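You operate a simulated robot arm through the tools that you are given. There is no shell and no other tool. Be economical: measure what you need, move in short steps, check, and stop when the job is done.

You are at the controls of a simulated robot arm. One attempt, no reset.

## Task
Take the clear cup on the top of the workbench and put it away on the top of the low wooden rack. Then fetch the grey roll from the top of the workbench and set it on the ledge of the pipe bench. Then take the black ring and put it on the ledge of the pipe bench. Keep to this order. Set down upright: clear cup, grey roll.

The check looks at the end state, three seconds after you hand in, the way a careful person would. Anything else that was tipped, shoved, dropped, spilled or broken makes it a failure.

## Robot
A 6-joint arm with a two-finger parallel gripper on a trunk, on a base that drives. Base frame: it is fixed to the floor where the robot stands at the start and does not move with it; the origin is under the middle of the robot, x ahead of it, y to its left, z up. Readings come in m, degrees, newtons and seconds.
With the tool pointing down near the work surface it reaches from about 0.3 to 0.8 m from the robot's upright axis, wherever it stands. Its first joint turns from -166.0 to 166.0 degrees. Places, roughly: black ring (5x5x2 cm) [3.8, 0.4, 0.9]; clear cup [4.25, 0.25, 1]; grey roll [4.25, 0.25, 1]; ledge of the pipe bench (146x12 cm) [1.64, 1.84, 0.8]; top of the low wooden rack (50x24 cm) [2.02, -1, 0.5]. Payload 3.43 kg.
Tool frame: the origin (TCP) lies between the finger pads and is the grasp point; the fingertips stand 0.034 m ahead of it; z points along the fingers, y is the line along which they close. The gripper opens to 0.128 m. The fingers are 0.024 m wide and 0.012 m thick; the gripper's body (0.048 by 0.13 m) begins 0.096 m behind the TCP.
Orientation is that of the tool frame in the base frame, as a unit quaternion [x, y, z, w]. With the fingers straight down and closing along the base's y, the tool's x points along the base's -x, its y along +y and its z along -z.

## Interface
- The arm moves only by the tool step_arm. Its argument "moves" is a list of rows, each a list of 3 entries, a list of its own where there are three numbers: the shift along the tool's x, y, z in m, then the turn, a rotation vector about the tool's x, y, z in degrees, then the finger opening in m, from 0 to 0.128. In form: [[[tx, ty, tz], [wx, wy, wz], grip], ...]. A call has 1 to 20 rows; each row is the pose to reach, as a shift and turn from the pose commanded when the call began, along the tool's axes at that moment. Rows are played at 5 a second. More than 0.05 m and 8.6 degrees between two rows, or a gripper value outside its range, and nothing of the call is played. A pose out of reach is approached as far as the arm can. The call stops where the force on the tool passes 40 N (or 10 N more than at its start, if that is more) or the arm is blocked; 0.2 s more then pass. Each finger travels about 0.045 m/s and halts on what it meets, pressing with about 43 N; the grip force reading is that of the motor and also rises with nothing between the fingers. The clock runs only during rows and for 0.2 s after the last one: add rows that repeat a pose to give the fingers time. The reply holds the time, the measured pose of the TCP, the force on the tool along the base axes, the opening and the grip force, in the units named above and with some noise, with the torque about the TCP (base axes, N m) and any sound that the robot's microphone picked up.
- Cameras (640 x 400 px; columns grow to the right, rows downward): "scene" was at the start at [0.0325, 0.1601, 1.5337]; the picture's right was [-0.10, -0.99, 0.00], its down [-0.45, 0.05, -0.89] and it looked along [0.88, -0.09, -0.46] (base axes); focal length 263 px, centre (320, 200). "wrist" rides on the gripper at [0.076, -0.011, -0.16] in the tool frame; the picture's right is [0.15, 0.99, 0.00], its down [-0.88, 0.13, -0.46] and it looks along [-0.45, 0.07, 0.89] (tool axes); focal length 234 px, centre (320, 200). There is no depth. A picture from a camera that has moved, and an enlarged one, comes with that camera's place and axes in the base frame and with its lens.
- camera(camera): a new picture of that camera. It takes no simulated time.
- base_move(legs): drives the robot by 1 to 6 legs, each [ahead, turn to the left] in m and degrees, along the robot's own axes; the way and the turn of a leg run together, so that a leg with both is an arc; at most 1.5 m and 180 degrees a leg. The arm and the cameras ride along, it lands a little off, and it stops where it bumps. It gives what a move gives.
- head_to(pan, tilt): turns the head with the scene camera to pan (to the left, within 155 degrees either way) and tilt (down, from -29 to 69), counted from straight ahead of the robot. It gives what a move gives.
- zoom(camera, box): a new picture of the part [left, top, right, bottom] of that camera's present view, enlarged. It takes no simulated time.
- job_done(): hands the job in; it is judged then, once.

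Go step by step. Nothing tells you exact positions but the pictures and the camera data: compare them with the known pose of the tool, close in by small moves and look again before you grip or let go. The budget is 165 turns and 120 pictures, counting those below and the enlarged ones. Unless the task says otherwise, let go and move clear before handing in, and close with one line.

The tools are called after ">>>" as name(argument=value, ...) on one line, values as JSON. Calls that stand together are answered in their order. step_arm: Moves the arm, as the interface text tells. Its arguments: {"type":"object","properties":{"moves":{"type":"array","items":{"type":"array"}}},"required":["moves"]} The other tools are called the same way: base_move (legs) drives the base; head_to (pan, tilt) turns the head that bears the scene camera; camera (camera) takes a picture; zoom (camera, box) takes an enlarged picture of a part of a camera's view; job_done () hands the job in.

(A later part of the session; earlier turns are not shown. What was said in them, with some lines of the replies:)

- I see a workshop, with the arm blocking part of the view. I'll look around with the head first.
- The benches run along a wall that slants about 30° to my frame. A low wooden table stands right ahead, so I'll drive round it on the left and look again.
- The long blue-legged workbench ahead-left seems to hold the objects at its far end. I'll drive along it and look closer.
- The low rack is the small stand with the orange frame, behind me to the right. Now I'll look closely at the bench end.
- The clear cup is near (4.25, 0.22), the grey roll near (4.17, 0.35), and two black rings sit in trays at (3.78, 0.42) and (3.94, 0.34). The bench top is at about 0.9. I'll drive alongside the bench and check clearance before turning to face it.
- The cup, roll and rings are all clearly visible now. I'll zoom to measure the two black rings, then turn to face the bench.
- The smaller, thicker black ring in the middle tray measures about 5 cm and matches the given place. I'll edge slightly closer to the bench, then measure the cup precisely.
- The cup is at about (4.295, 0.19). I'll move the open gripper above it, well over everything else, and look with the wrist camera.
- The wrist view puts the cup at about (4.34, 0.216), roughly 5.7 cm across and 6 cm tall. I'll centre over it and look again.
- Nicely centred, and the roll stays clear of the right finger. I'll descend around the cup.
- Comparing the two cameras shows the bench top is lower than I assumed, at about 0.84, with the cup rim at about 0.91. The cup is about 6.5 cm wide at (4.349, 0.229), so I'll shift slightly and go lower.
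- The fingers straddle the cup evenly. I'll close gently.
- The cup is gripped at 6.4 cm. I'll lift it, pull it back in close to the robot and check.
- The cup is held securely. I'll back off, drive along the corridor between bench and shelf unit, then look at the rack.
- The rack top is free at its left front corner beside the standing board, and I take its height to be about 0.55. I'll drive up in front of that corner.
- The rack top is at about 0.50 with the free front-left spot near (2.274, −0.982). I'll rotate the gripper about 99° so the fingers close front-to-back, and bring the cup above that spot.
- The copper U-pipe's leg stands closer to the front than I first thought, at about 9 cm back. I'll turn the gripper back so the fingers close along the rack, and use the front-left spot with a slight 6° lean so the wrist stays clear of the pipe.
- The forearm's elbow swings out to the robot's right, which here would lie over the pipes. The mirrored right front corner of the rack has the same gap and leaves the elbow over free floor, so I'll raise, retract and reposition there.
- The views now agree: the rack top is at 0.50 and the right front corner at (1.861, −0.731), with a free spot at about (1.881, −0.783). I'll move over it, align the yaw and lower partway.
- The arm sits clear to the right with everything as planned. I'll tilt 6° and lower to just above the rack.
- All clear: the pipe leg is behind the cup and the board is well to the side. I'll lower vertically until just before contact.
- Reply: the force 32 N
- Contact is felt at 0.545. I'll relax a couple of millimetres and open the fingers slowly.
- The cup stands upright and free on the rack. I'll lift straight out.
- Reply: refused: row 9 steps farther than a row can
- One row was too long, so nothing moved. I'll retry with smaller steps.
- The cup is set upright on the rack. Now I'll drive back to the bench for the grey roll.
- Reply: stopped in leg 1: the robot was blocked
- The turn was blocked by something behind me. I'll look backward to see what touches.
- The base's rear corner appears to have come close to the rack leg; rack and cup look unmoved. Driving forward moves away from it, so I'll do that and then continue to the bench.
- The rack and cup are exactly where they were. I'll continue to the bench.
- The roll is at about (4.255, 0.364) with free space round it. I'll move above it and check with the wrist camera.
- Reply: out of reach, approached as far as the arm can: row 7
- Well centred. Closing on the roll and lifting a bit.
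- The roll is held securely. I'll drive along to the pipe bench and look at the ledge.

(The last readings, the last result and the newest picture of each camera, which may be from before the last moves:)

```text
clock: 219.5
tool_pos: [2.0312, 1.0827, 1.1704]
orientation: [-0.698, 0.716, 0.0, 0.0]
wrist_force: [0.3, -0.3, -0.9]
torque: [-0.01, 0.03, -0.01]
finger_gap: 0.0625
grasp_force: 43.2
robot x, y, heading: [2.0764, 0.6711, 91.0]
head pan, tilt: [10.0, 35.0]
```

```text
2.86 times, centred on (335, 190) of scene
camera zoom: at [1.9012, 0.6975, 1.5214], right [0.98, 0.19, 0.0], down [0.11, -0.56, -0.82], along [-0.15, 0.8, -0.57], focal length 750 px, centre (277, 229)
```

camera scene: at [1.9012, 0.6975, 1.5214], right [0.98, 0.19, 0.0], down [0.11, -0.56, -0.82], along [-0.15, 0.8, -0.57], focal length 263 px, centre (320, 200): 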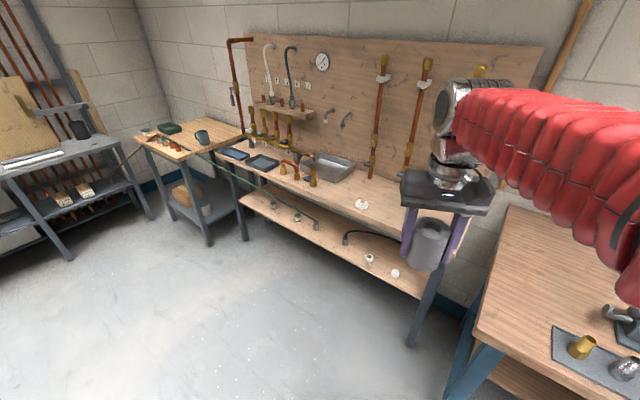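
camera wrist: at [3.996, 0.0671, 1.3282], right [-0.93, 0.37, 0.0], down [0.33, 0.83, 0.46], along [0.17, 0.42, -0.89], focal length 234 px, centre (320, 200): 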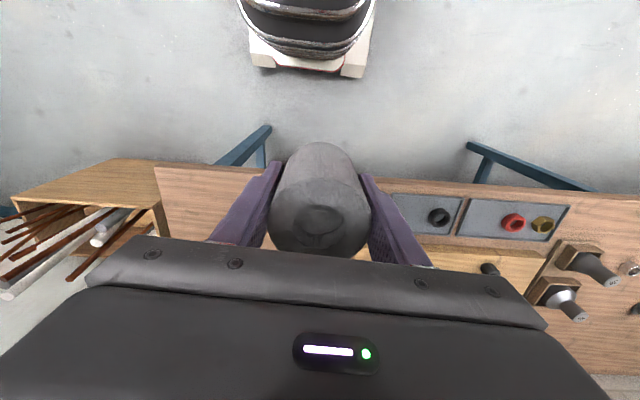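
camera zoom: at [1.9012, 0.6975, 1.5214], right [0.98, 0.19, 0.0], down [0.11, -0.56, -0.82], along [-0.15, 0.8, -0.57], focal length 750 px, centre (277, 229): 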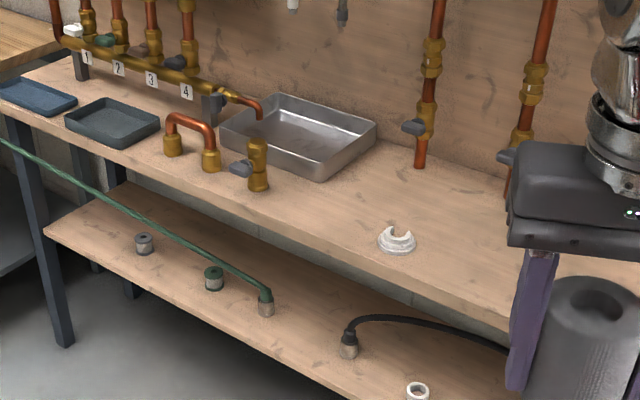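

The ledge is the upper plank with free front strip. I'll place the roll between the metal tray and the white fitting at about (1.785, 1.768), so I'll drive up in front of that.

>>> base_move(legs=[[0, 42.8], [0.78, 0], [0, -71.8]])

>>> head_to(pan=5, tilt=48)

>>> camera(camera="scene")

>>> camera(camera="wrist")

```text
clock: 232.3
tool_pos: [1.6939, 1.5999, 1.1699]
orientation: [-0.495, 0.869, 0.0, -0.001]
wrist_force: [-0.3, 0.4, -0.9]
torque: [-0.02, -0.01, -0.02]
finger_gap: 0.0627
grasp_force: 42.9
robot x, y, heading: [1.4991, 1.2372, 62.1]
head pan, tilt: [10.0, 35.0]
```

```text
clock: 233.0
tool_pos: [1.6919, 1.6005, 1.1704]
orientation: [-0.496, 0.869, 0.0, 0.0]
wrist_force: [0.2, -1.2, -1.1]
torque: [-0.05, -0.01, -0.01]
finger_gap: 0.0626
grasp_force: 43.1
robot x, y, heading: [1.5025, 1.2387, 62.2]
head pan, tilt: [5.0, 48.0]
```

```text
47 pictures are left
camera scene: at [1.3621, 1.332, 1.5025], right [0.92, -0.38, 0.0], down [-0.29, -0.69, -0.67], along [0.26, 0.62, -0.74], focal length 263 px, centre (320, 200)
```

scene: 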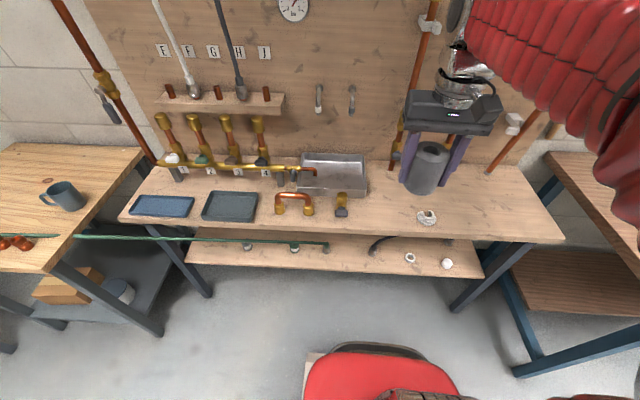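

```text
46 pictures are left
camera wrist: at [1.6635, 1.5299, 1.3294], right [-0.93, 0.38, 0.0], down [0.34, 0.82, 0.46], along [0.17, 0.42, -0.89], focal length 234 px, centre (320, 200)
```

wrist: 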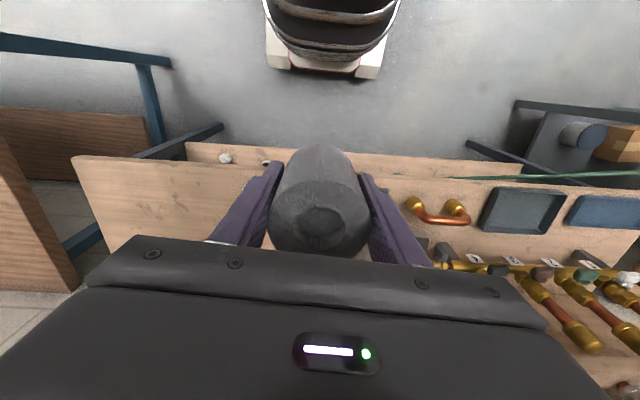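

The ledge top is at about 0.79, and the 12 cm strip is its front part. I'll bring the roll over (1.79, 1.764) and lower to just above.

>>> step_arm(moves=[[[-0.04, 0, 0], [0, 0, 0], 0.045], [[-0.08, 0, 0], [0, 0, 0], 0.045], [[-0.12, 0, 0], [0, 0, 0], 0.045], [[-0.16, 0, 0], [0, 0, 0], 0.045], [[-0.191, -0.001, 0], [0, 0, 0], 0.045], [[-0.191, -0.001, 0.04], [0, 0, 0], 0.045], [[-0.191, -0.001, 0.08], [0, 0, 0], 0.045], [[-0.191, -0.001, 0.12], [0, 0, 0], 0.045], [[-0.191, -0.001, 0.16], [0, 0, 0], 0.045], [[-0.191, -0.001, 0.2], [0, 0, 0], 0.045], [[-0.191, -0.001, 0.24], [0, 0, 0], 0.045], [[-0.191, -0.001, 0.28], [0, 0, 0], 0.045], [[-0.191, -0.001, 0.28], [0, 0, 0], 0.045]])

>>> camera(camera="wrist")

>>> zoom(camera="scene", box=[280, 120, 460, 260])

```text
clock: 235.8
tool_pos: [1.7941, 1.7652, 0.8908]
orientation: [-0.496, 0.869, 0.0, 0.001]
wrist_force: [0.4, 0.0, -0.9]
torque: [0.01, 0.0, 0.02]
finger_gap: 0.0625
grasp_force: 42.5
robot x, y, heading: [1.4994, 1.2417, 62.4]
head pan, tilt: [5.0, 48.0]
```

```text
45 pictures are left
camera wrist: at [1.7639, 1.6943, 1.0498], right [-0.93, 0.38, 0.0], down [0.34, 0.82, 0.46], along [0.17, 0.42, -0.89], focal length 234 px, centre (320, 200)
```

wrist: 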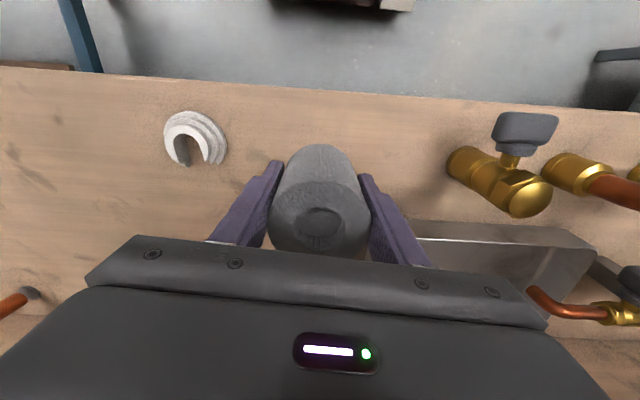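

```text
2.86 times, centred on (370, 190) of scene
camera zoom: at [1.3623, 1.3323, 1.5025], right [0.92, -0.39, 0.0], down [-0.29, -0.69, -0.67], along [0.26, 0.62, -0.74], focal length 750 px, centre (177, 229)
```

zoom: 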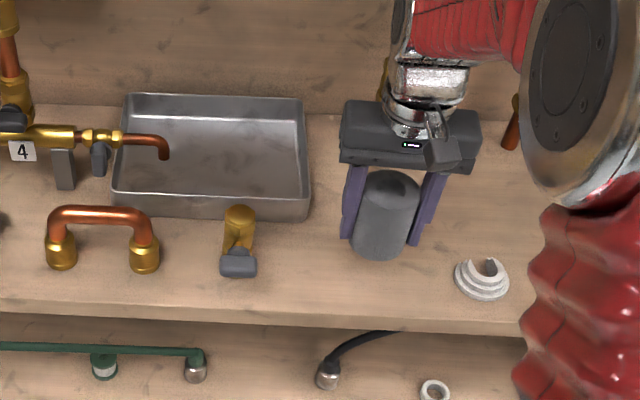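

The position looks right, about 6.4 cm in from the front edge. Lowering toward contact.

>>> step_arm(moves=[[[0, 0, 0.02], [0, 0, 0], 0.045], [[0, 0, 0.035], [0, 0, 0], 0.045], [[0, 0, 0.043], [0, 0, 0], 0.045], [[0, 0, 0.046], [0, 0, 0], 0.045], [[0, 0, 0.046], [0, 0, 0], 0.045]])

>>> step_arm(moves=[[[0, 0, 0.002], [0, 0, 0], 0.045], [[0, 0, 0.004], [0, 0, 0], 0.045], [[0, 0, 0.004], [0, 0, 0], 0.045]])

>>> step_arm(moves=[[[0, 0, 0.002], [0, 0, 0], 0.045], [[0, 0, 0.003], [0, 0, 0], 0.045], [[0, 0, 0.003], [0, 0, 0], 0.045]])

```text
clock: 237.0
tool_pos: [1.7934, 1.7652, 0.8456]
orientation: [-0.495, 0.869, 0.0, 0.0]
wrist_force: [0.1, 1.3, -1.0]
torque: [0.01, 0.01, 0.0]
finger_gap: 0.0626
grasp_force: 43.2
robot x, y, heading: [1.5029, 1.2399, 62.2]
head pan, tilt: [5.0, 48.0]
```

```text
clock: 237.8
tool_pos: [1.7927, 1.7653, 0.8428]
orientation: [-0.494, 0.869, 0.0, 0.001]
wrist_force: [-0.7, -2.7, 19.5]
torque: [-0.18, 0.17, 0.0]
finger_gap: 0.0625
grasp_force: 42.4
robot x, y, heading: [1.5004, 1.2372, 62.0]
head pan, tilt: [5.0, 48.0]
```

```text
clock: 238.3
tool_pos: [1.7927, 1.7647, 0.8425]
orientation: [-0.495, 0.869, 0.002, 0.002]
wrist_force: [1.3, -0.1, 3.3]
torque: [-0.07, 0.08, 0.01]
finger_gap: 0.0624
grasp_force: 42.4
robot x, y, heading: [1.5025, 1.2394, 62.2]
head pan, tilt: [5.0, 48.0]
stopped in row 2: the force on the tool passed its limit at 44 N (the readings are from after the stop); the commanded pose is now the measured one
```

The roll is on the ledge. Opening slowly, then lifting clear.

>>> step_arm(moves=[[[0, 0, 0], [0, 0, 0], 0.062], [[0, 0, 0], [0, 0, 0], 0.066], [[0, 0, 0], [0, 0, 0], 0.07], [[0, 0, 0], [0, 0, 0], 0.076], [[0, 0, 0], [0, 0, 0], 0.084], [[0, 0, 0], [0, 0, 0], 0.09], [[0, 0, 0], [0, 0, 0], 0.09], [[0, 0, -0.02], [0, 0, 0], 0.09], [[0, 0, -0.05], [0, 0, 0], 0.09], [[0, 0, -0.09], [0, 0, 0], 0.09], [[0, 0, -0.13], [0, 0, 0], 0.09], [[0, 0, -0.17], [0, 0, 0], 0.09], [[0, 0, -0.21], [0, 0, 0], 0.09], [[0, 0, -0.25], [0, 0, 0], 0.09], [[0, 0, -0.29], [0, 0, 0], 0.09], [[0.04, 0, -0.32], [0, 0, 0], 0.09], [[0.08, 0, -0.33], [0, 0, 0], 0.128], [[0.12, 0, -0.33], [0, 0, 0], 0.128], [[0.16, 0, -0.33], [0, 0, 0], 0.128], [[0.19, 0, -0.33], [0, 0, 0], 0.128]])

>>> zoom(camera="scene", box=[280, 120, 460, 260])

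```text
clock: 242.5
tool_pos: [1.6937, 1.6017, 1.1704]
orientation: [-0.495, 0.869, 0.002, 0.001]
wrist_force: [-0.2, 0.8, -0.8]
torque: [-0.02, 0.02, -0.02]
finger_gap: 0.1282
grasp_force: 0.2
robot x, y, heading: [1.504, 1.2357, 62.4]
head pan, tilt: [5.0, 48.0]
```

```text
2.86 times, centred on (370, 190) of scene
camera zoom: at [1.3622, 1.3322, 1.5025], right [0.92, -0.39, 0.0], down [-0.29, -0.69, -0.67], along [0.26, 0.62, -0.74], focal length 750 px, centre (177, 229)
```

zoom: 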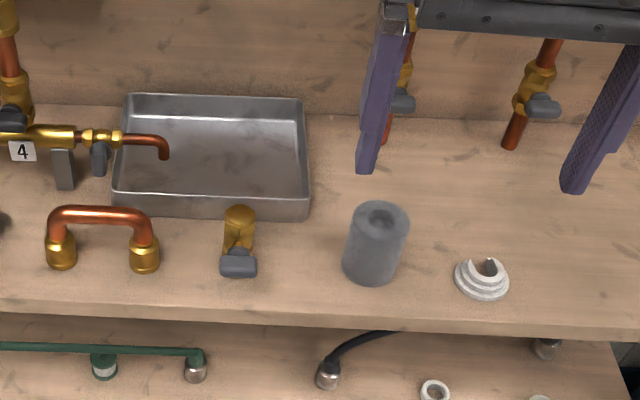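

The roll stands upright on the ledge. Now back to the workbench for the black ring at about (3.843, 0.435).

>>> base_move(legs=[[-0.3, 0], [0, -93.2], [0.917, 0], [0, 2.8], [1.5, 0], [0, 90]])

>>> head_to(pan=0, tilt=50)

>>> camera(camera="scene")

```text
clock: 271.9
tool_pos: [3.6421, 0.1078, 1.1708]
orientation: [-0.473, 0.881, 0.001, 0.001]
wrist_force: [-0.5, -0.3, -0.5]
torque: [-0.02, 0.02, -0.03]
finger_gap: 0.1279
grasp_force: 0.1
robot x, y, heading: [3.4632, -0.2649, 59.0]
head pan, tilt: [5.0, 48.0]
```

```text
clock: 272.5
tool_pos: [3.6436, 0.1089, 1.1707]
orientation: [-0.472, 0.882, 0.0, 0.002]
wrist_force: [-0.1, -0.6, 0.1]
torque: [-0.02, 0.01, 0.01]
finger_gap: 0.1281
grasp_force: 0.0
robot x, y, heading: [3.4665, -0.2625, 59.2]
head pan, tilt: [0.0, 50.0]
```

```text
42 pictures are left
camera scene: at [3.3374, -0.1683, 1.4998], right [0.86, -0.51, 0.0], down [-0.39, -0.66, -0.64], along [0.33, 0.55, -0.77], focal length 263 px, centre (320, 200)
```

scene: 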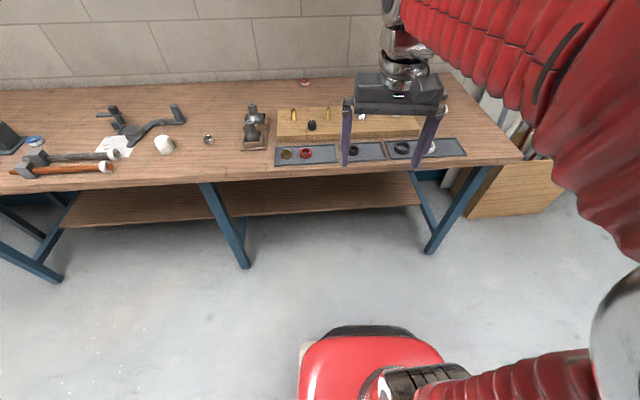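

I'll move up to the bench and bring the gripper above the ring.

>>> base_move(legs=[[0.19, 0]])

>>> camera(camera="wrist")

```text
clock: 274.4
tool_pos: [3.7383, 0.2711, 1.1707]
orientation: [-0.474, 0.881, 0.001, 0.001]
wrist_force: [-0.3, 0.3, 0.1]
torque: [0.06, -0.03, 0.0]
finger_gap: 0.1278
grasp_force: 0.1
robot x, y, heading: [3.5632, -0.1059, 59.2]
head pan, tilt: [0.0, 50.0]
```

```text
41 pictures are left
camera wrist: at [3.706, 0.2018, 1.3295], right [-0.91, 0.42, 0.0], down [0.38, 0.81, 0.46], along [0.2, 0.42, -0.89], focal length 234 px, centre (320, 200)
```

wrist: 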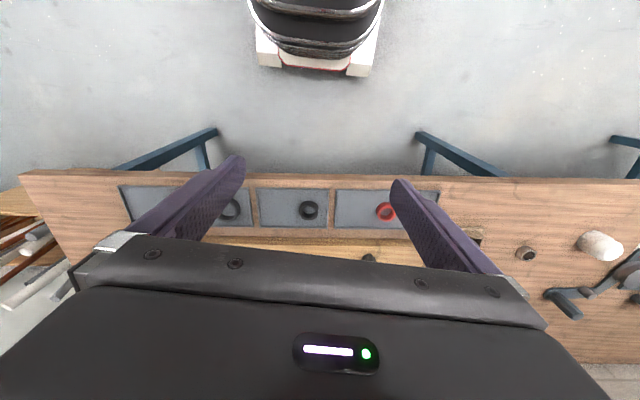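

>>> step_arm(moves=[[[-0.04, 0, 0], [0, 0, 0], 0.128], [[-0.08, 0, 0], [0, 0, 0], 0.128], [[-0.12, 0, 0], [0, 0, 0], 0.11], [[-0.16, 0, 0], [0, 0, -3], 0.1], [[-0.197, 0, 0], [0, 0, -5.8], 0.09], [[-0.197, 0, 0.04], [0, 0, -5.8], 0.08], [[-0.197, 0, 0.08], [0, 0, -5.8], 0.08], [[-0.197, 0, 0.12], [0, 0, -5.8], 0.08], [[-0.197, 0, 0.16], [0, 0, -5.8], 0.08], [[-0.197, 0, 0.2], [0, 0, -5.8], 0.08], [[-0.197, 0, 0.2], [0, 0, -5.8], 0.08]])

>>> camera(camera="wrist")

```text
clock: 276.8
tool_pos: [3.8483, 0.4369, 0.9699]
orientation: [-0.518, 0.855, 0.001, 0.001]
wrist_force: [0.1, -1.1, 0.0]
torque: [-0.01, 0.02, 0.0]
finger_gap: 0.0801
grasp_force: 0.0
robot x, y, heading: [3.5637, -0.1001, 59.2]
head pan, tilt: [0.0, 50.0]
```

```text
40 pictures are left
camera wrist: at [3.8227, 0.364, 1.1284], right [-0.94, 0.33, 0.0], down [0.29, 0.84, 0.46], along [0.15, 0.43, -0.89], focal length 234 px, centre (320, 200)
```

wrist: 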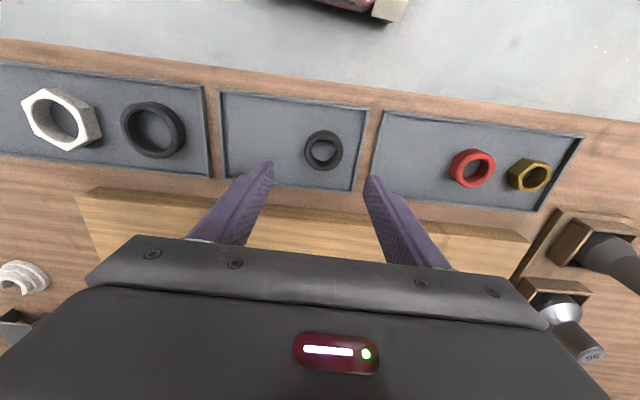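

The ring measures 5 cm, confirming it's the right one. I'll centre and descend.

>>> step_arm(moves=[[[0.006, 0.0026, 0.02], [0, 0, 0], 0.08], [[0.006, 0.0026, 0.05], [0, 0, 0], 0.075], [[0.006, 0.0026, 0.07], [0, 0, 0], 0.075], [[0.006, 0.0026, 0.075], [0, 0, 0], 0.075], [[0.006, 0.0026, 0.075], [0, 0, 0], 0.075]])

>>> zoom(camera="wrist", box=[220, 120, 420, 245])

>>> zoom(camera="scene", box=[300, 80, 420, 170])

```text
clock: 278.0
tool_pos: [3.8429, 0.4313, 0.8963]
orientation: [-0.517, 0.856, 0.0, 0.002]
wrist_force: [0.1, -0.3, -0.3]
torque: [-0.02, 0.01, -0.01]
finger_gap: 0.0748
grasp_force: 0.0
robot x, y, heading: [3.5647, -0.1052, 59.5]
head pan, tilt: [0.0, 50.0]
```

```text
3.20 times, centred on (320, 182) of wrist
camera zoom: at [3.8166, 0.359, 1.0543], right [-0.94, 0.33, 0.0], down [0.29, 0.84, 0.46], along [0.15, 0.43, -0.89], focal length 749 px, centre (320, 256)
```

zoom: 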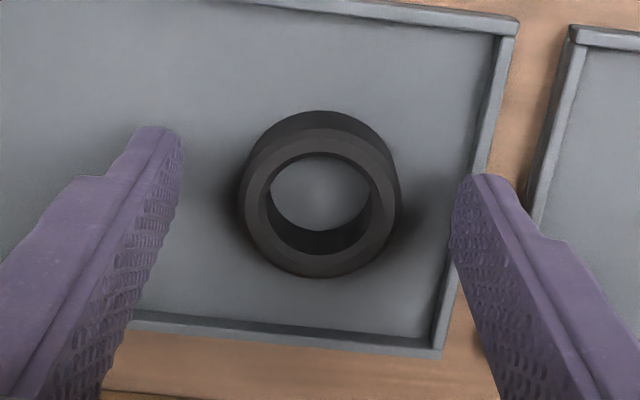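

```text
4.44 times, centred on (360, 125) of scene
camera zoom: at [3.4345, -0.0056, 1.4997], right [0.86, -0.51, 0.0], down [-0.39, -0.66, -0.64], along [0.33, 0.55, -0.77], focal length 1167 px, centre (142, 533)
```

zoom: 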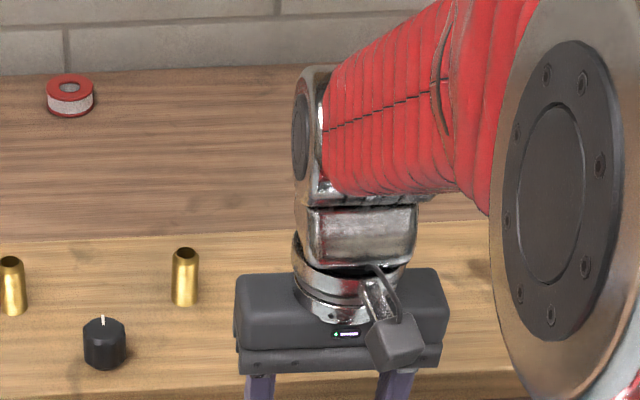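

The ring top is lower than I assumed, at about 0.842. I'll shift slightly forward and go down 2 cm more.

>>> step_arm(moves=[[[-0.011, 0.001, 0.005], [0, 0, 0], 0.075], [[-0.011, 0.001, 0.015], [0, 0, 0], 0.075], [[-0.011, 0.001, 0.02], [0, 0, 0], 0.075], [[-0.011, 0.001, 0.02], [0, 0, 0], 0.075]])

>>> zoom(camera="wrist", box=[220, 120, 420, 245])

```text
clock: 278.4
tool_pos: [3.8468, 0.4428, 0.894]
orientation: [-0.518, 0.855, 0.001, 0.002]
wrist_force: [-1.3, -1.9, 3.8]
torque: [-0.02, 0.14, 0.09]
finger_gap: 0.0752
grasp_force: 0.4
robot x, y, heading: [3.5632, -0.1017, 59.3]
head pan, tilt: [0.0, 50.0]
stopped in row 2: the force on the tool passed its limit at 65 N (the readings are from after the stop); the commanded pose is now the measured one
```

```text
3.20 times, centred on (320, 182) of wrist
camera zoom: at [3.8213, 0.3695, 1.0525], right [-0.94, 0.33, 0.0], down [0.29, 0.84, 0.46], along [0.15, 0.43, -0.89], focal length 749 px, centre (320, 256)
```

zoom: 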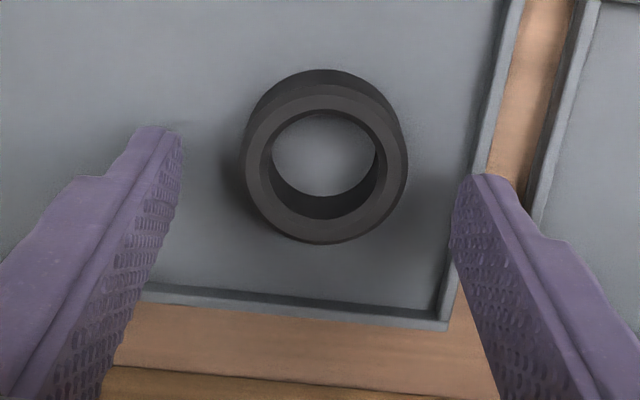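

A fingertip touched the tray's end wall at 0.86, so the ring top is at about 0.87. I'll lift slightly, narrow the opening to clear the wall, recentre and try again.

>>> step_arm(moves=[[[0, 0, -0.008], [0, 0, 0], 0.075], [[0.004, -0.001, -0.015], [0, 0, 0], 0.07], [[0.009, -0.002, -0.02], [0, 0, 0], 0.06], [[0.009, -0.002, -0.02], [0, 0, 0], 0.057], [[0.009, -0.002, -0.02], [0, 0, 0], 0.057]])

>>> zoom(camera="wrist", box=[220, 120, 420, 245])

```text
clock: 279.6
tool_pos: [3.8458, 0.4337, 0.9145]
orientation: [-0.518, 0.855, 0.001, 0.001]
wrist_force: [0.4, 0.3, -1.3]
torque: [-0.02, -0.02, 0.05]
finger_gap: 0.057
grasp_force: 0.1
robot x, y, heading: [3.5598, -0.1013, 59.3]
head pan, tilt: [0.0, 50.0]
```

```text
3.20 times, centred on (320, 182) of wrist
camera zoom: at [3.819, 0.3604, 1.0726], right [-0.94, 0.33, 0.0], down [0.29, 0.84, 0.46], along [0.15, 0.43, -0.89], focal length 749 px, centre (320, 256)
```

zoom: 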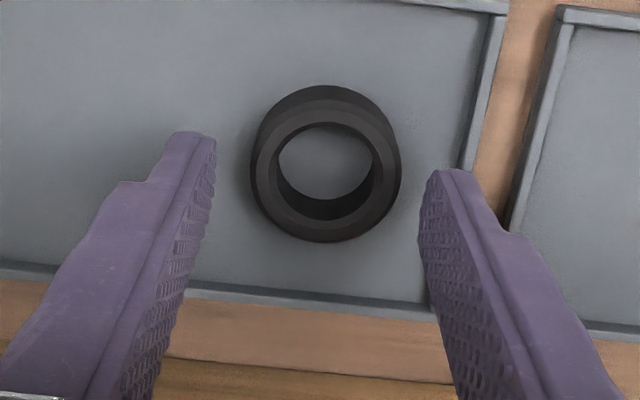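

>>> step_arm(moves=[[[0, 0.001, 0.01], [0, 0, 0], 0.057], [[0, 0.001, 0.018], [0, 0, 0], 0.057], [[0, 0.001, 0.0235], [0, 0, 0], 0.057], [[0, 0.001, 0.0235], [0, 0, 0], 0.057]])

>>> zoom(camera="wrist", box=[220, 120, 420, 245])

```text
clock: 280.6
tool_pos: [3.8453, 0.4354, 0.891]
orientation: [-0.519, 0.855, 0.002, 0.001]
wrist_force: [-0.7, -0.4, -0.1]
torque: [0.02, -0.02, 0.02]
finger_gap: 0.057
grasp_force: 0.1
robot x, y, heading: [3.5614, -0.1036, 59.5]
head pan, tilt: [0.0, 50.0]
```

```text
3.20 times, centred on (320, 182) of wrist
camera zoom: at [3.8184, 0.3616, 1.0488], right [-0.94, 0.33, 0.0], down [0.29, 0.84, 0.46], along [0.15, 0.43, -0.89], focal length 749 px, centre (320, 256)
```

zoom: 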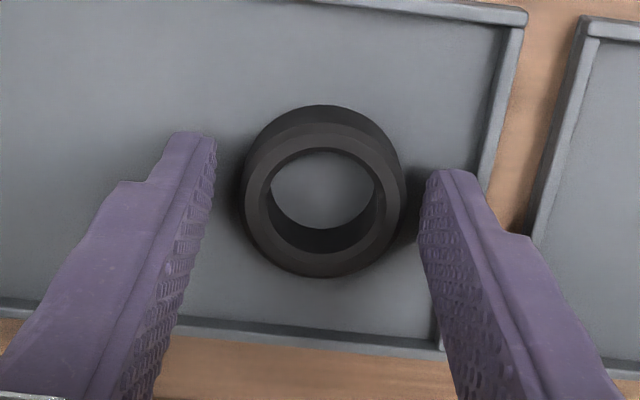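

>>> step_arm(moves=[[[0, 0, 0], [0, 0, 0], 0.052], [[0, 0, 0], [0, 0, 0], 0.046], [[0, 0, 0], [0, 0, 0], 0.04], [[0, 0, 0], [0, 0, 0], 0.036], [[0, 0, 0], [0, 0, 0], 0.036], [[0, 0, 0], [0, 0, 0], 0.036]])

>>> zoom(camera="wrist", box=[220, 120, 420, 245])

```text
clock: 282.1
tool_pos: [3.8442, 0.4346, 0.8909]
orientation: [-0.519, 0.855, 0.001, 0.001]
wrist_force: [-0.1, -0.3, 0.6]
torque: [-0.01, -0.05, -0.03]
finger_gap: 0.043
grasp_force: 42.8
robot x, y, heading: [3.5634, -0.1015, 59.2]
head pan, tilt: [0.0, 50.0]
```

```text
3.20 times, centred on (320, 182) of wrist
camera zoom: at [3.8184, 0.3616, 1.049], right [-0.94, 0.33, 0.0], down [0.29, 0.84, 0.46], along [0.15, 0.43, -0.89], focal length 749 px, centre (320, 256)
```

zoom: 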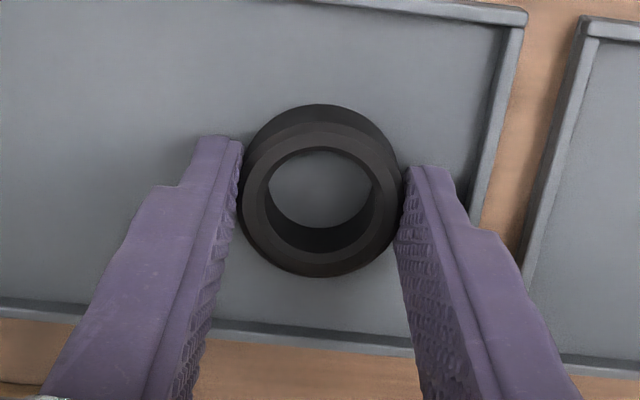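

I've gripped the ring at 4.3 cm, and its position matches the task's place far better than the other ring's. I'll lift it and retract.

>>> step_arm(moves=[[[0, 0, -0.01], [0, 0, 0], 0.036], [[0, 0, -0.03], [0, 0, 0], 0.036], [[0, 0, -0.07], [0, 0, 0], 0.036], [[0, 0, -0.11], [0, 0, 0], 0.036], [[0, 0, -0.15], [0, 0, 0], 0.036], [[0, 0, -0.19], [0, 0, 0], 0.036], [[0.02, 0, -0.23], [0, 0, 0], 0.036], [[0.05, 0, -0.26], [0, 0, 0], 0.036], [[0.09, 0, -0.28], [0, 0, 0], 0.036], [[0.13, 0, -0.28], [0, 0, 0], 0.036], [[0.17, 0, -0.28], [0, 0, 0], 0.036], [[0.19, 0, -0.28], [0, 0, 0], 0.036]])

>>> camera(camera="wrist")

>>> camera(camera="scene")

```text
clock: 284.6
tool_pos: [3.7531, 0.2642, 1.168]
orientation: [-0.518, 0.855, 0.001, 0.002]
wrist_force: [-0.1, 0.7, -1.1]
torque: [0.0, -0.01, -0.02]
finger_gap: 0.0424
grasp_force: 43.2
robot x, y, heading: [3.5629, -0.1026, 59.1]
head pan, tilt: [0.0, 50.0]
```

```text
33 pictures are left
camera wrist: at [3.7272, 0.1913, 1.3259], right [-0.94, 0.33, 0.0], down [0.29, 0.84, 0.46], along [0.15, 0.43, -0.89], focal length 234 px, centre (320, 200)
```

wrist: 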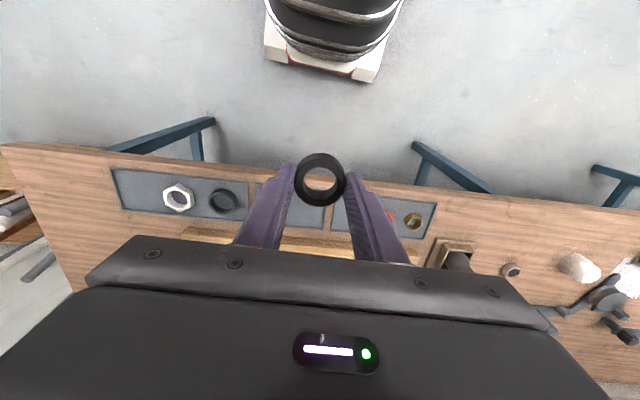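

```text
32 pictures are left
camera scene: at [3.4344, -0.0058, 1.4997], right [0.86, -0.51, 0.0], down [-0.39, -0.66, -0.64], along [0.33, 0.55, -0.77], focal length 263 px, centre (320, 200)
```

scene: 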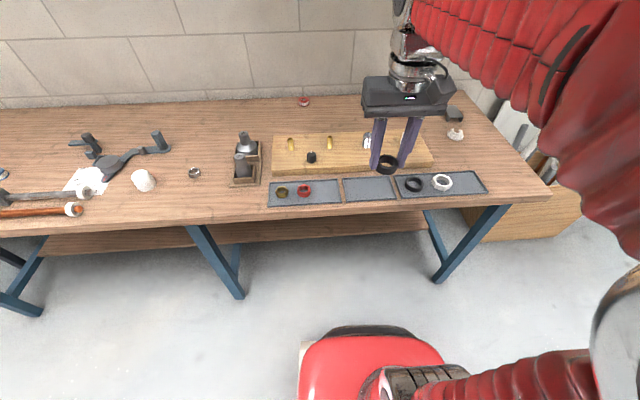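

Only the ring was taken and the trays are undisturbed. I'll drive back to the pipe bench.

>>> base_move(legs=[[-0.13, 0], [0, 92.9], [1.5, 0], [0.84, -3.6], [0, -86.3], [0.25, 0]])

>>> head_to(pan=0, tilt=48)

>>> camera(camera="scene")

>>> camera(camera="wrist")

```text
clock: 314.0
tool_pos: [1.6553, 1.4568, 1.1673]
orientation: [-0.546, 0.838, 0.002, 0.002]
wrist_force: [0.4, 0.6, 0.0]
torque: [0.0, 0.0, -0.02]
finger_gap: 0.0418
grasp_force: 43.2
robot x, y, heading: [1.4672, 1.0853, 62.9]
head pan, tilt: [0.0, 50.0]
```

```text
clock: 314.6
tool_pos: [1.6548, 1.4569, 1.1676]
orientation: [-0.546, 0.838, 0.001, 0.002]
wrist_force: [0.7, 0.7, -0.3]
torque: [0.0, -0.01, 0.01]
finger_gap: 0.0422
grasp_force: 43.3
robot x, y, heading: [1.4641, 1.0926, 63.0]
head pan, tilt: [0.0, 48.0]
```

```text
31 pictures are left
camera scene: at [1.3329, 1.1796, 1.5025], right [0.89, -0.45, 0.0], down [-0.34, -0.66, -0.67], along [0.3, 0.6, -0.74], focal length 263 px, centre (320, 200)
```

scene: 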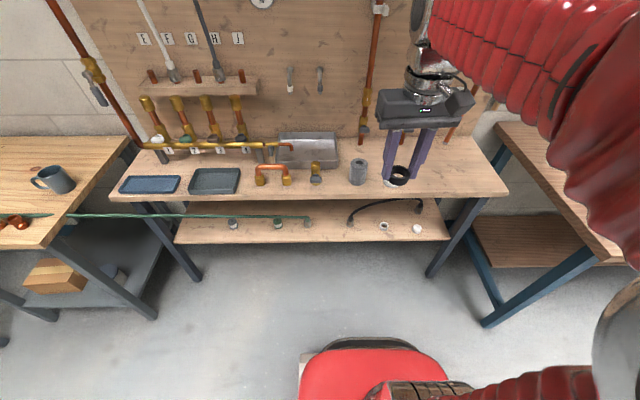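

```text
30 pictures are left
camera wrist: at [1.634, 1.3824, 1.3264], right [-0.96, 0.26, 0.0], down [0.23, 0.86, 0.46], along [0.12, 0.44, -0.89], focal length 234 px, centre (320, 200)
```

wrist: 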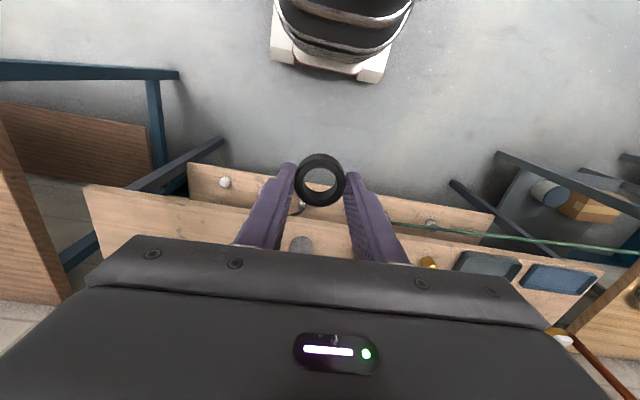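

>>> base_move(legs=[[0.15, 0]])

>>> head_to(pan=-5, tilt=48)

>>> camera(camera="scene")

```text
clock: 316.2
tool_pos: [1.7251, 1.595, 1.1672]
orientation: [-0.547, 0.837, 0.002, 0.002]
wrist_force: [-0.2, -0.9, -1.0]
torque: [0.01, -0.03, 0.01]
finger_gap: 0.042
grasp_force: 42.9
robot x, y, heading: [1.542, 1.2251, 63.1]
head pan, tilt: [0.0, 48.0]
```

```text
clock: 316.9
tool_pos: [1.7252, 1.5955, 1.1685]
orientation: [-0.547, 0.837, 0.002, 0.003]
wrist_force: [0.1, 0.5, 0.4]
torque: [-0.02, 0.02, 0.02]
finger_gap: 0.0418
grasp_force: 42.6
robot x, y, heading: [1.5354, 1.2292, 63.3]
head pan, tilt: [-5.0, 48.0]
```

```text
29 pictures are left
camera scene: at [1.4089, 1.3139, 1.5025], right [0.85, -0.53, 0.0], down [-0.39, -0.63, -0.67], along [0.35, 0.57, -0.74], focal length 263 px, centre (320, 200)
```

scene: 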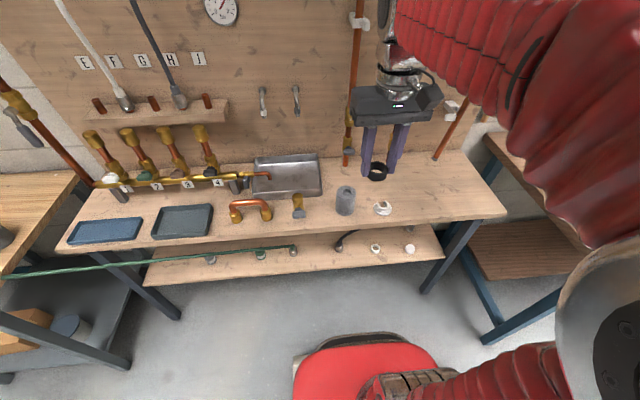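

I'll bring the ring above the free strip right of the white fitting, at about (2.034, 1.647).

>>> step_arm(moves=[[[-0.024, -0.037, 0], [0, 0, 0], 0.036], [[-0.049, -0.075, 0], [0, 0, 0], 0.036], [[-0.073, -0.112, 0], [0, 0, 0], 0.036], [[-0.098, -0.15, 0], [0, 0, 0], 0.036], [[-0.122, -0.187, 0], [0, 0, 0], 0.036], [[-0.147, -0.225, 0], [0, 0, 0], 0.036], [[-0.171, -0.262, 0], [0, 0, 0], 0.036], [[-0.171, -0.262, 0.04], [0, 0, 0], 0.036], [[-0.171, -0.262, 0.08], [0, 0, 0], 0.036], [[-0.171, -0.262, 0.12], [0, 0, 0], 0.036], [[-0.171, -0.262, 0.16], [0, 0, 0], 0.036], [[-0.171, -0.262, 0.2], [0, 0, 0], 0.036], [[-0.171, -0.262, 0.24], [0, 0, 0], 0.036], [[-0.171, -0.262, 0.28], [0, 0, 0], 0.036], [[-0.171, -0.262, 0.28], [0, 0, 0], 0.036]])

>>> camera(camera="wrist")

>>> camera(camera="scene")

```text
clock: 320.1
tool_pos: [2.033, 1.6443, 0.8889]
orientation: [-0.548, 0.837, 0.0, 0.001]
wrist_force: [0.5, 0.2, -0.1]
torque: [0.02, -0.04, 0.01]
finger_gap: 0.0418
grasp_force: 43.3
robot x, y, heading: [1.5394, 1.2255, 62.9]
head pan, tilt: [-5.0, 48.0]
```

```text
28 pictures are left
camera wrist: at [2.013, 1.5698, 1.0468], right [-0.97, 0.26, 0.0], down [0.23, 0.86, 0.46], along [0.12, 0.44, -0.89], focal length 234 px, centre (320, 200)
```

wrist: 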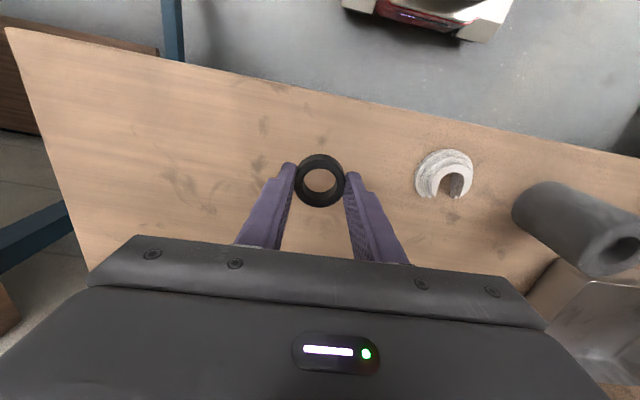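

```text
27 pictures are left
camera scene: at [1.4091, 1.3142, 1.5025], right [0.85, -0.53, 0.0], down [-0.39, -0.63, -0.67], along [0.35, 0.57, -0.74], focal length 263 px, centre (320, 200)
```

scene: 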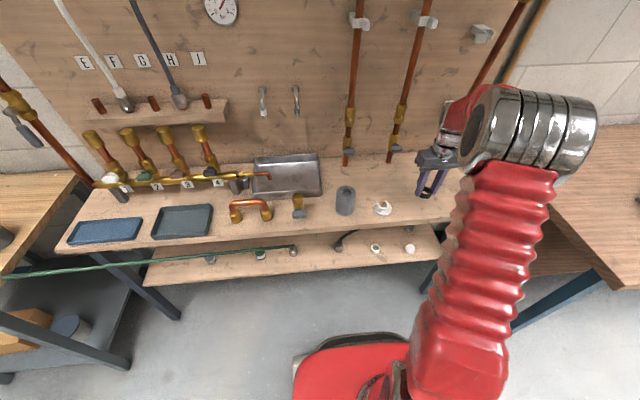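

Position is good, about 6.7 cm in from the edge with clear space. Lowering.

>>> step_arm(moves=[[[0, 0, 0.02], [0, 0, 0], 0.036], [[0, 0, 0.035], [0, 0, 0], 0.036], [[0, 0, 0.044], [0, 0, 0], 0.036], [[0, 0, 0.044], [0, 0, 0], 0.036]])

>>> step_arm(moves=[[[0, 0, 0.002], [0, 0, 0], 0.036], [[0, 0, 0.004], [0, 0, 0], 0.036], [[0, 0, 0.004], [0, 0, 0], 0.036]])

>>> step_arm(moves=[[[0, 0, 0.002], [0, 0, 0], 0.036], [[0, 0, 0.003], [0, 0, 0], 0.036], [[0, 0, 0.003], [0, 0, 0], 0.036]])

```text
clock: 321.1
tool_pos: [2.0351, 1.6467, 0.8453]
orientation: [-0.548, 0.836, 0.001, 0.002]
wrist_force: [-0.2, 0.6, -0.1]
torque: [0.02, 0.01, -0.02]
finger_gap: 0.0413
grasp_force: 43.3
robot x, y, heading: [1.5373, 1.2249, 63.0]
head pan, tilt: [-5.0, 48.0]
```

```text
clock: 321.9
tool_pos: [2.0334, 1.6481, 0.842]
orientation: [-0.547, 0.837, 0.001, 0.002]
wrist_force: [0.6, -0.5, -0.1]
torque: [-0.02, 0.01, 0.02]
finger_gap: 0.0414
grasp_force: 43.7
robot x, y, heading: [1.5387, 1.2301, 63.1]
head pan, tilt: [-5.0, 48.0]
```

```text
clock: 322.7
tool_pos: [2.0343, 1.648, 0.8389]
orientation: [-0.548, 0.836, 0.001, 0.002]
wrist_force: [0.2, 0.0, 0.0]
torque: [-0.01, 0.03, 0.01]
finger_gap: 0.0414
grasp_force: 43.2
robot x, y, heading: [1.5373, 1.228, 63.2]
head pan, tilt: [-5.0, 48.0]
```

>>> step_arm(moves=[[[0, 0, 0.002], [0, 0, 0], 0.036], [[0, 0, 0.003], [0, 0, 0], 0.036], [[0, 0, 0.003], [0, 0, 0], 0.036]])

>>> zoom(camera="wrist", box=[220, 120, 420, 245])

```text
clock: 323.5
tool_pos: [2.0336, 1.6476, 0.8378]
orientation: [-0.547, 0.837, 0.001, 0.004]
wrist_force: [-11.1, -7.8, 32.9]
torque: [-0.31, 0.49, 0.1]
finger_gap: 0.0415
grasp_force: 43.1
robot x, y, heading: [1.5374, 1.2265, 63.0]
head pan, tilt: [-5.0, 48.0]
```

```text
3.20 times, centred on (320, 182) of wrist
camera zoom: at [2.0123, 1.5734, 0.9967], right [-0.97, 0.26, 0.0], down [0.23, 0.86, 0.46], along [0.12, 0.44, -0.89], focal length 749 px, centre (320, 256)
```

zoom: 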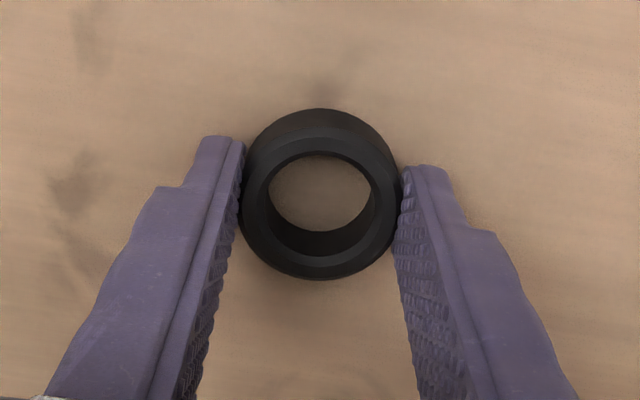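

The ring is down. I'll ease off a hair, open gently, and lift clear.

>>> step_arm(moves=[[[0, 0, -0.0015], [0, 0, 0], 0.038], [[0, 0, -0.0015], [0, 0, 0], 0.043], [[0, 0, -0.0015], [0, 0, 0], 0.047], [[0, 0, -0.0015], [0, 0, 0], 0.053], [[0, 0, -0.0015], [0, 0, 0], 0.06], [[0, 0, -0.0015], [0, 0, 0], 0.06], [[0, 0, -0.02], [0, 0, 0], 0.06], [[0, 0, -0.05], [0, 0, 0], 0.06], [[0, 0, -0.09], [0, 0, 0], 0.06], [[0, 0, -0.13], [0, 0, 0], 0.06], [[0, 0, -0.17], [0, 0, 0], 0.06], [[0, 0, -0.21], [0, 0, 0], 0.06], [[0, 0, -0.25], [0, 0, 0], 0.06], [[0.03, 0.03, -0.28], [0, 0, 0], 0.06], [[0.06, 0.06, -0.3], [0, 0, 0], 0.06], [[0.09, 0.09, -0.31], [0, 0, 0], 0.06], [[0.12, 0.12, -0.31], [0, 0, 0], 0.06], [[0.15, 0.15, -0.31], [0, 0, 0], 0.06]])

>>> zoom(camera="scene", box=[270, 120, 510, 270])

```text
refused: row 14 steps farther than a row can; nothing moved
```

```text
2.67 times, centred on (390, 195) of scene
camera zoom: at [1.4081, 1.3131, 1.5024], right [0.85, -0.53, 0.0], down [-0.39, -0.63, -0.67], along [0.35, 0.57, -0.74], focal length 700 px, centre (133, 213)
```

zoom: 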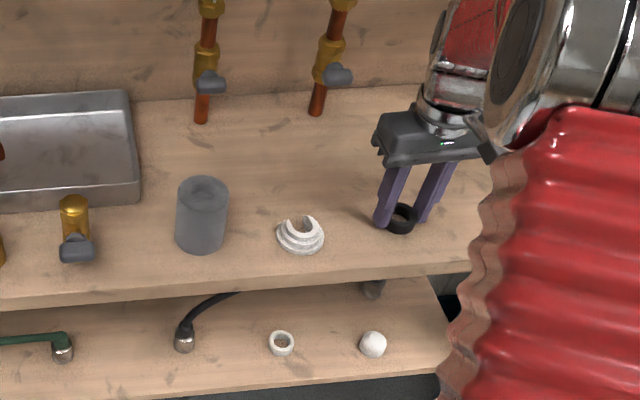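

>>> step_arm(moves=[[[0, 0, -0.0015], [0, 0, 0], 0.038], [[0, 0, -0.0015], [0, 0, 0], 0.043], [[0, 0, -0.0015], [0, 0, 0], 0.047], [[0, 0, -0.0015], [0, 0, 0], 0.053], [[0, 0, -0.0015], [0, 0, 0], 0.06], [[0, 0, -0.0015], [0, 0, 0], 0.06], [[0, 0, -0.02], [0, 0, 0], 0.06], [[0, 0, -0.05], [0, 0, 0], 0.06], [[0, 0, -0.09], [0, 0, 0], 0.06], [[0, 0, -0.13], [0, 0, 0], 0.06], [[0, 0, -0.17], [0, 0, 0], 0.06], [[0, 0, -0.21], [0, 0, 0], 0.06], [[0, 0, -0.25], [0, 0, 0], 0.06], [[0.02, 0.02, -0.28], [0, 0, 0], 0.06], [[0.05, 0.05, -0.29], [0, 0, 0], 0.06], [[0.08, 0.08, -0.3], [0, 0, 0], 0.06], [[0.11, 0.11, -0.3], [0, 0, 0], 0.06], [[0.14, 0.14, -0.3], [0, 0, 0], 0.06]])

>>> zoom(camera="scene", box=[270, 120, 510, 270])

```text
clock: 327.3
tool_pos: [1.85, 1.5781, 1.1345]
orientation: [-0.548, 0.836, 0.001, 0.001]
wrist_force: [0.1, 0.2, -0.6]
torque: [-0.01, 0.0, -0.01]
finger_gap: 0.0599
grasp_force: 0.0
robot x, y, heading: [1.534, 1.23, 63.2]
head pan, tilt: [-5.0, 48.0]
```

```text
2.67 times, centred on (390, 195) of scene
camera zoom: at [1.4091, 1.3143, 1.5025], right [0.85, -0.53, 0.0], down [-0.39, -0.63, -0.67], along [0.35, 0.57, -0.74], focal length 700 px, centre (133, 213)
```

zoom: 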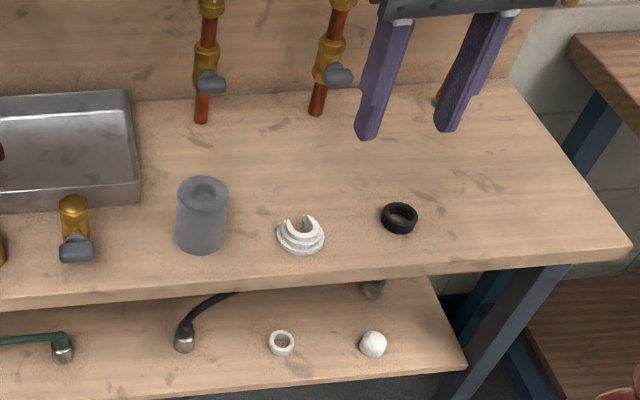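

The ring lies flat on the ledge and the roll stands upright beside it, with the gripper clear. Handing in.

>>> job_done()

```text
The job is handed in.
```

The clear cup is upright on the low wooden rack, and the grey roll (upright) and the black ring are on the ledge of the pipe bench. I took them in that order and the gripper is clear of everything. There were two black rings: I took the one at the given place, although it measured 4.3 cm across rather than 5 cm. The base was blocked once while turning beside the rack; the rack and cup looked unmoved afterwards. A finger also pressed on the edge of the ring's tray, and the trays still looked in place.
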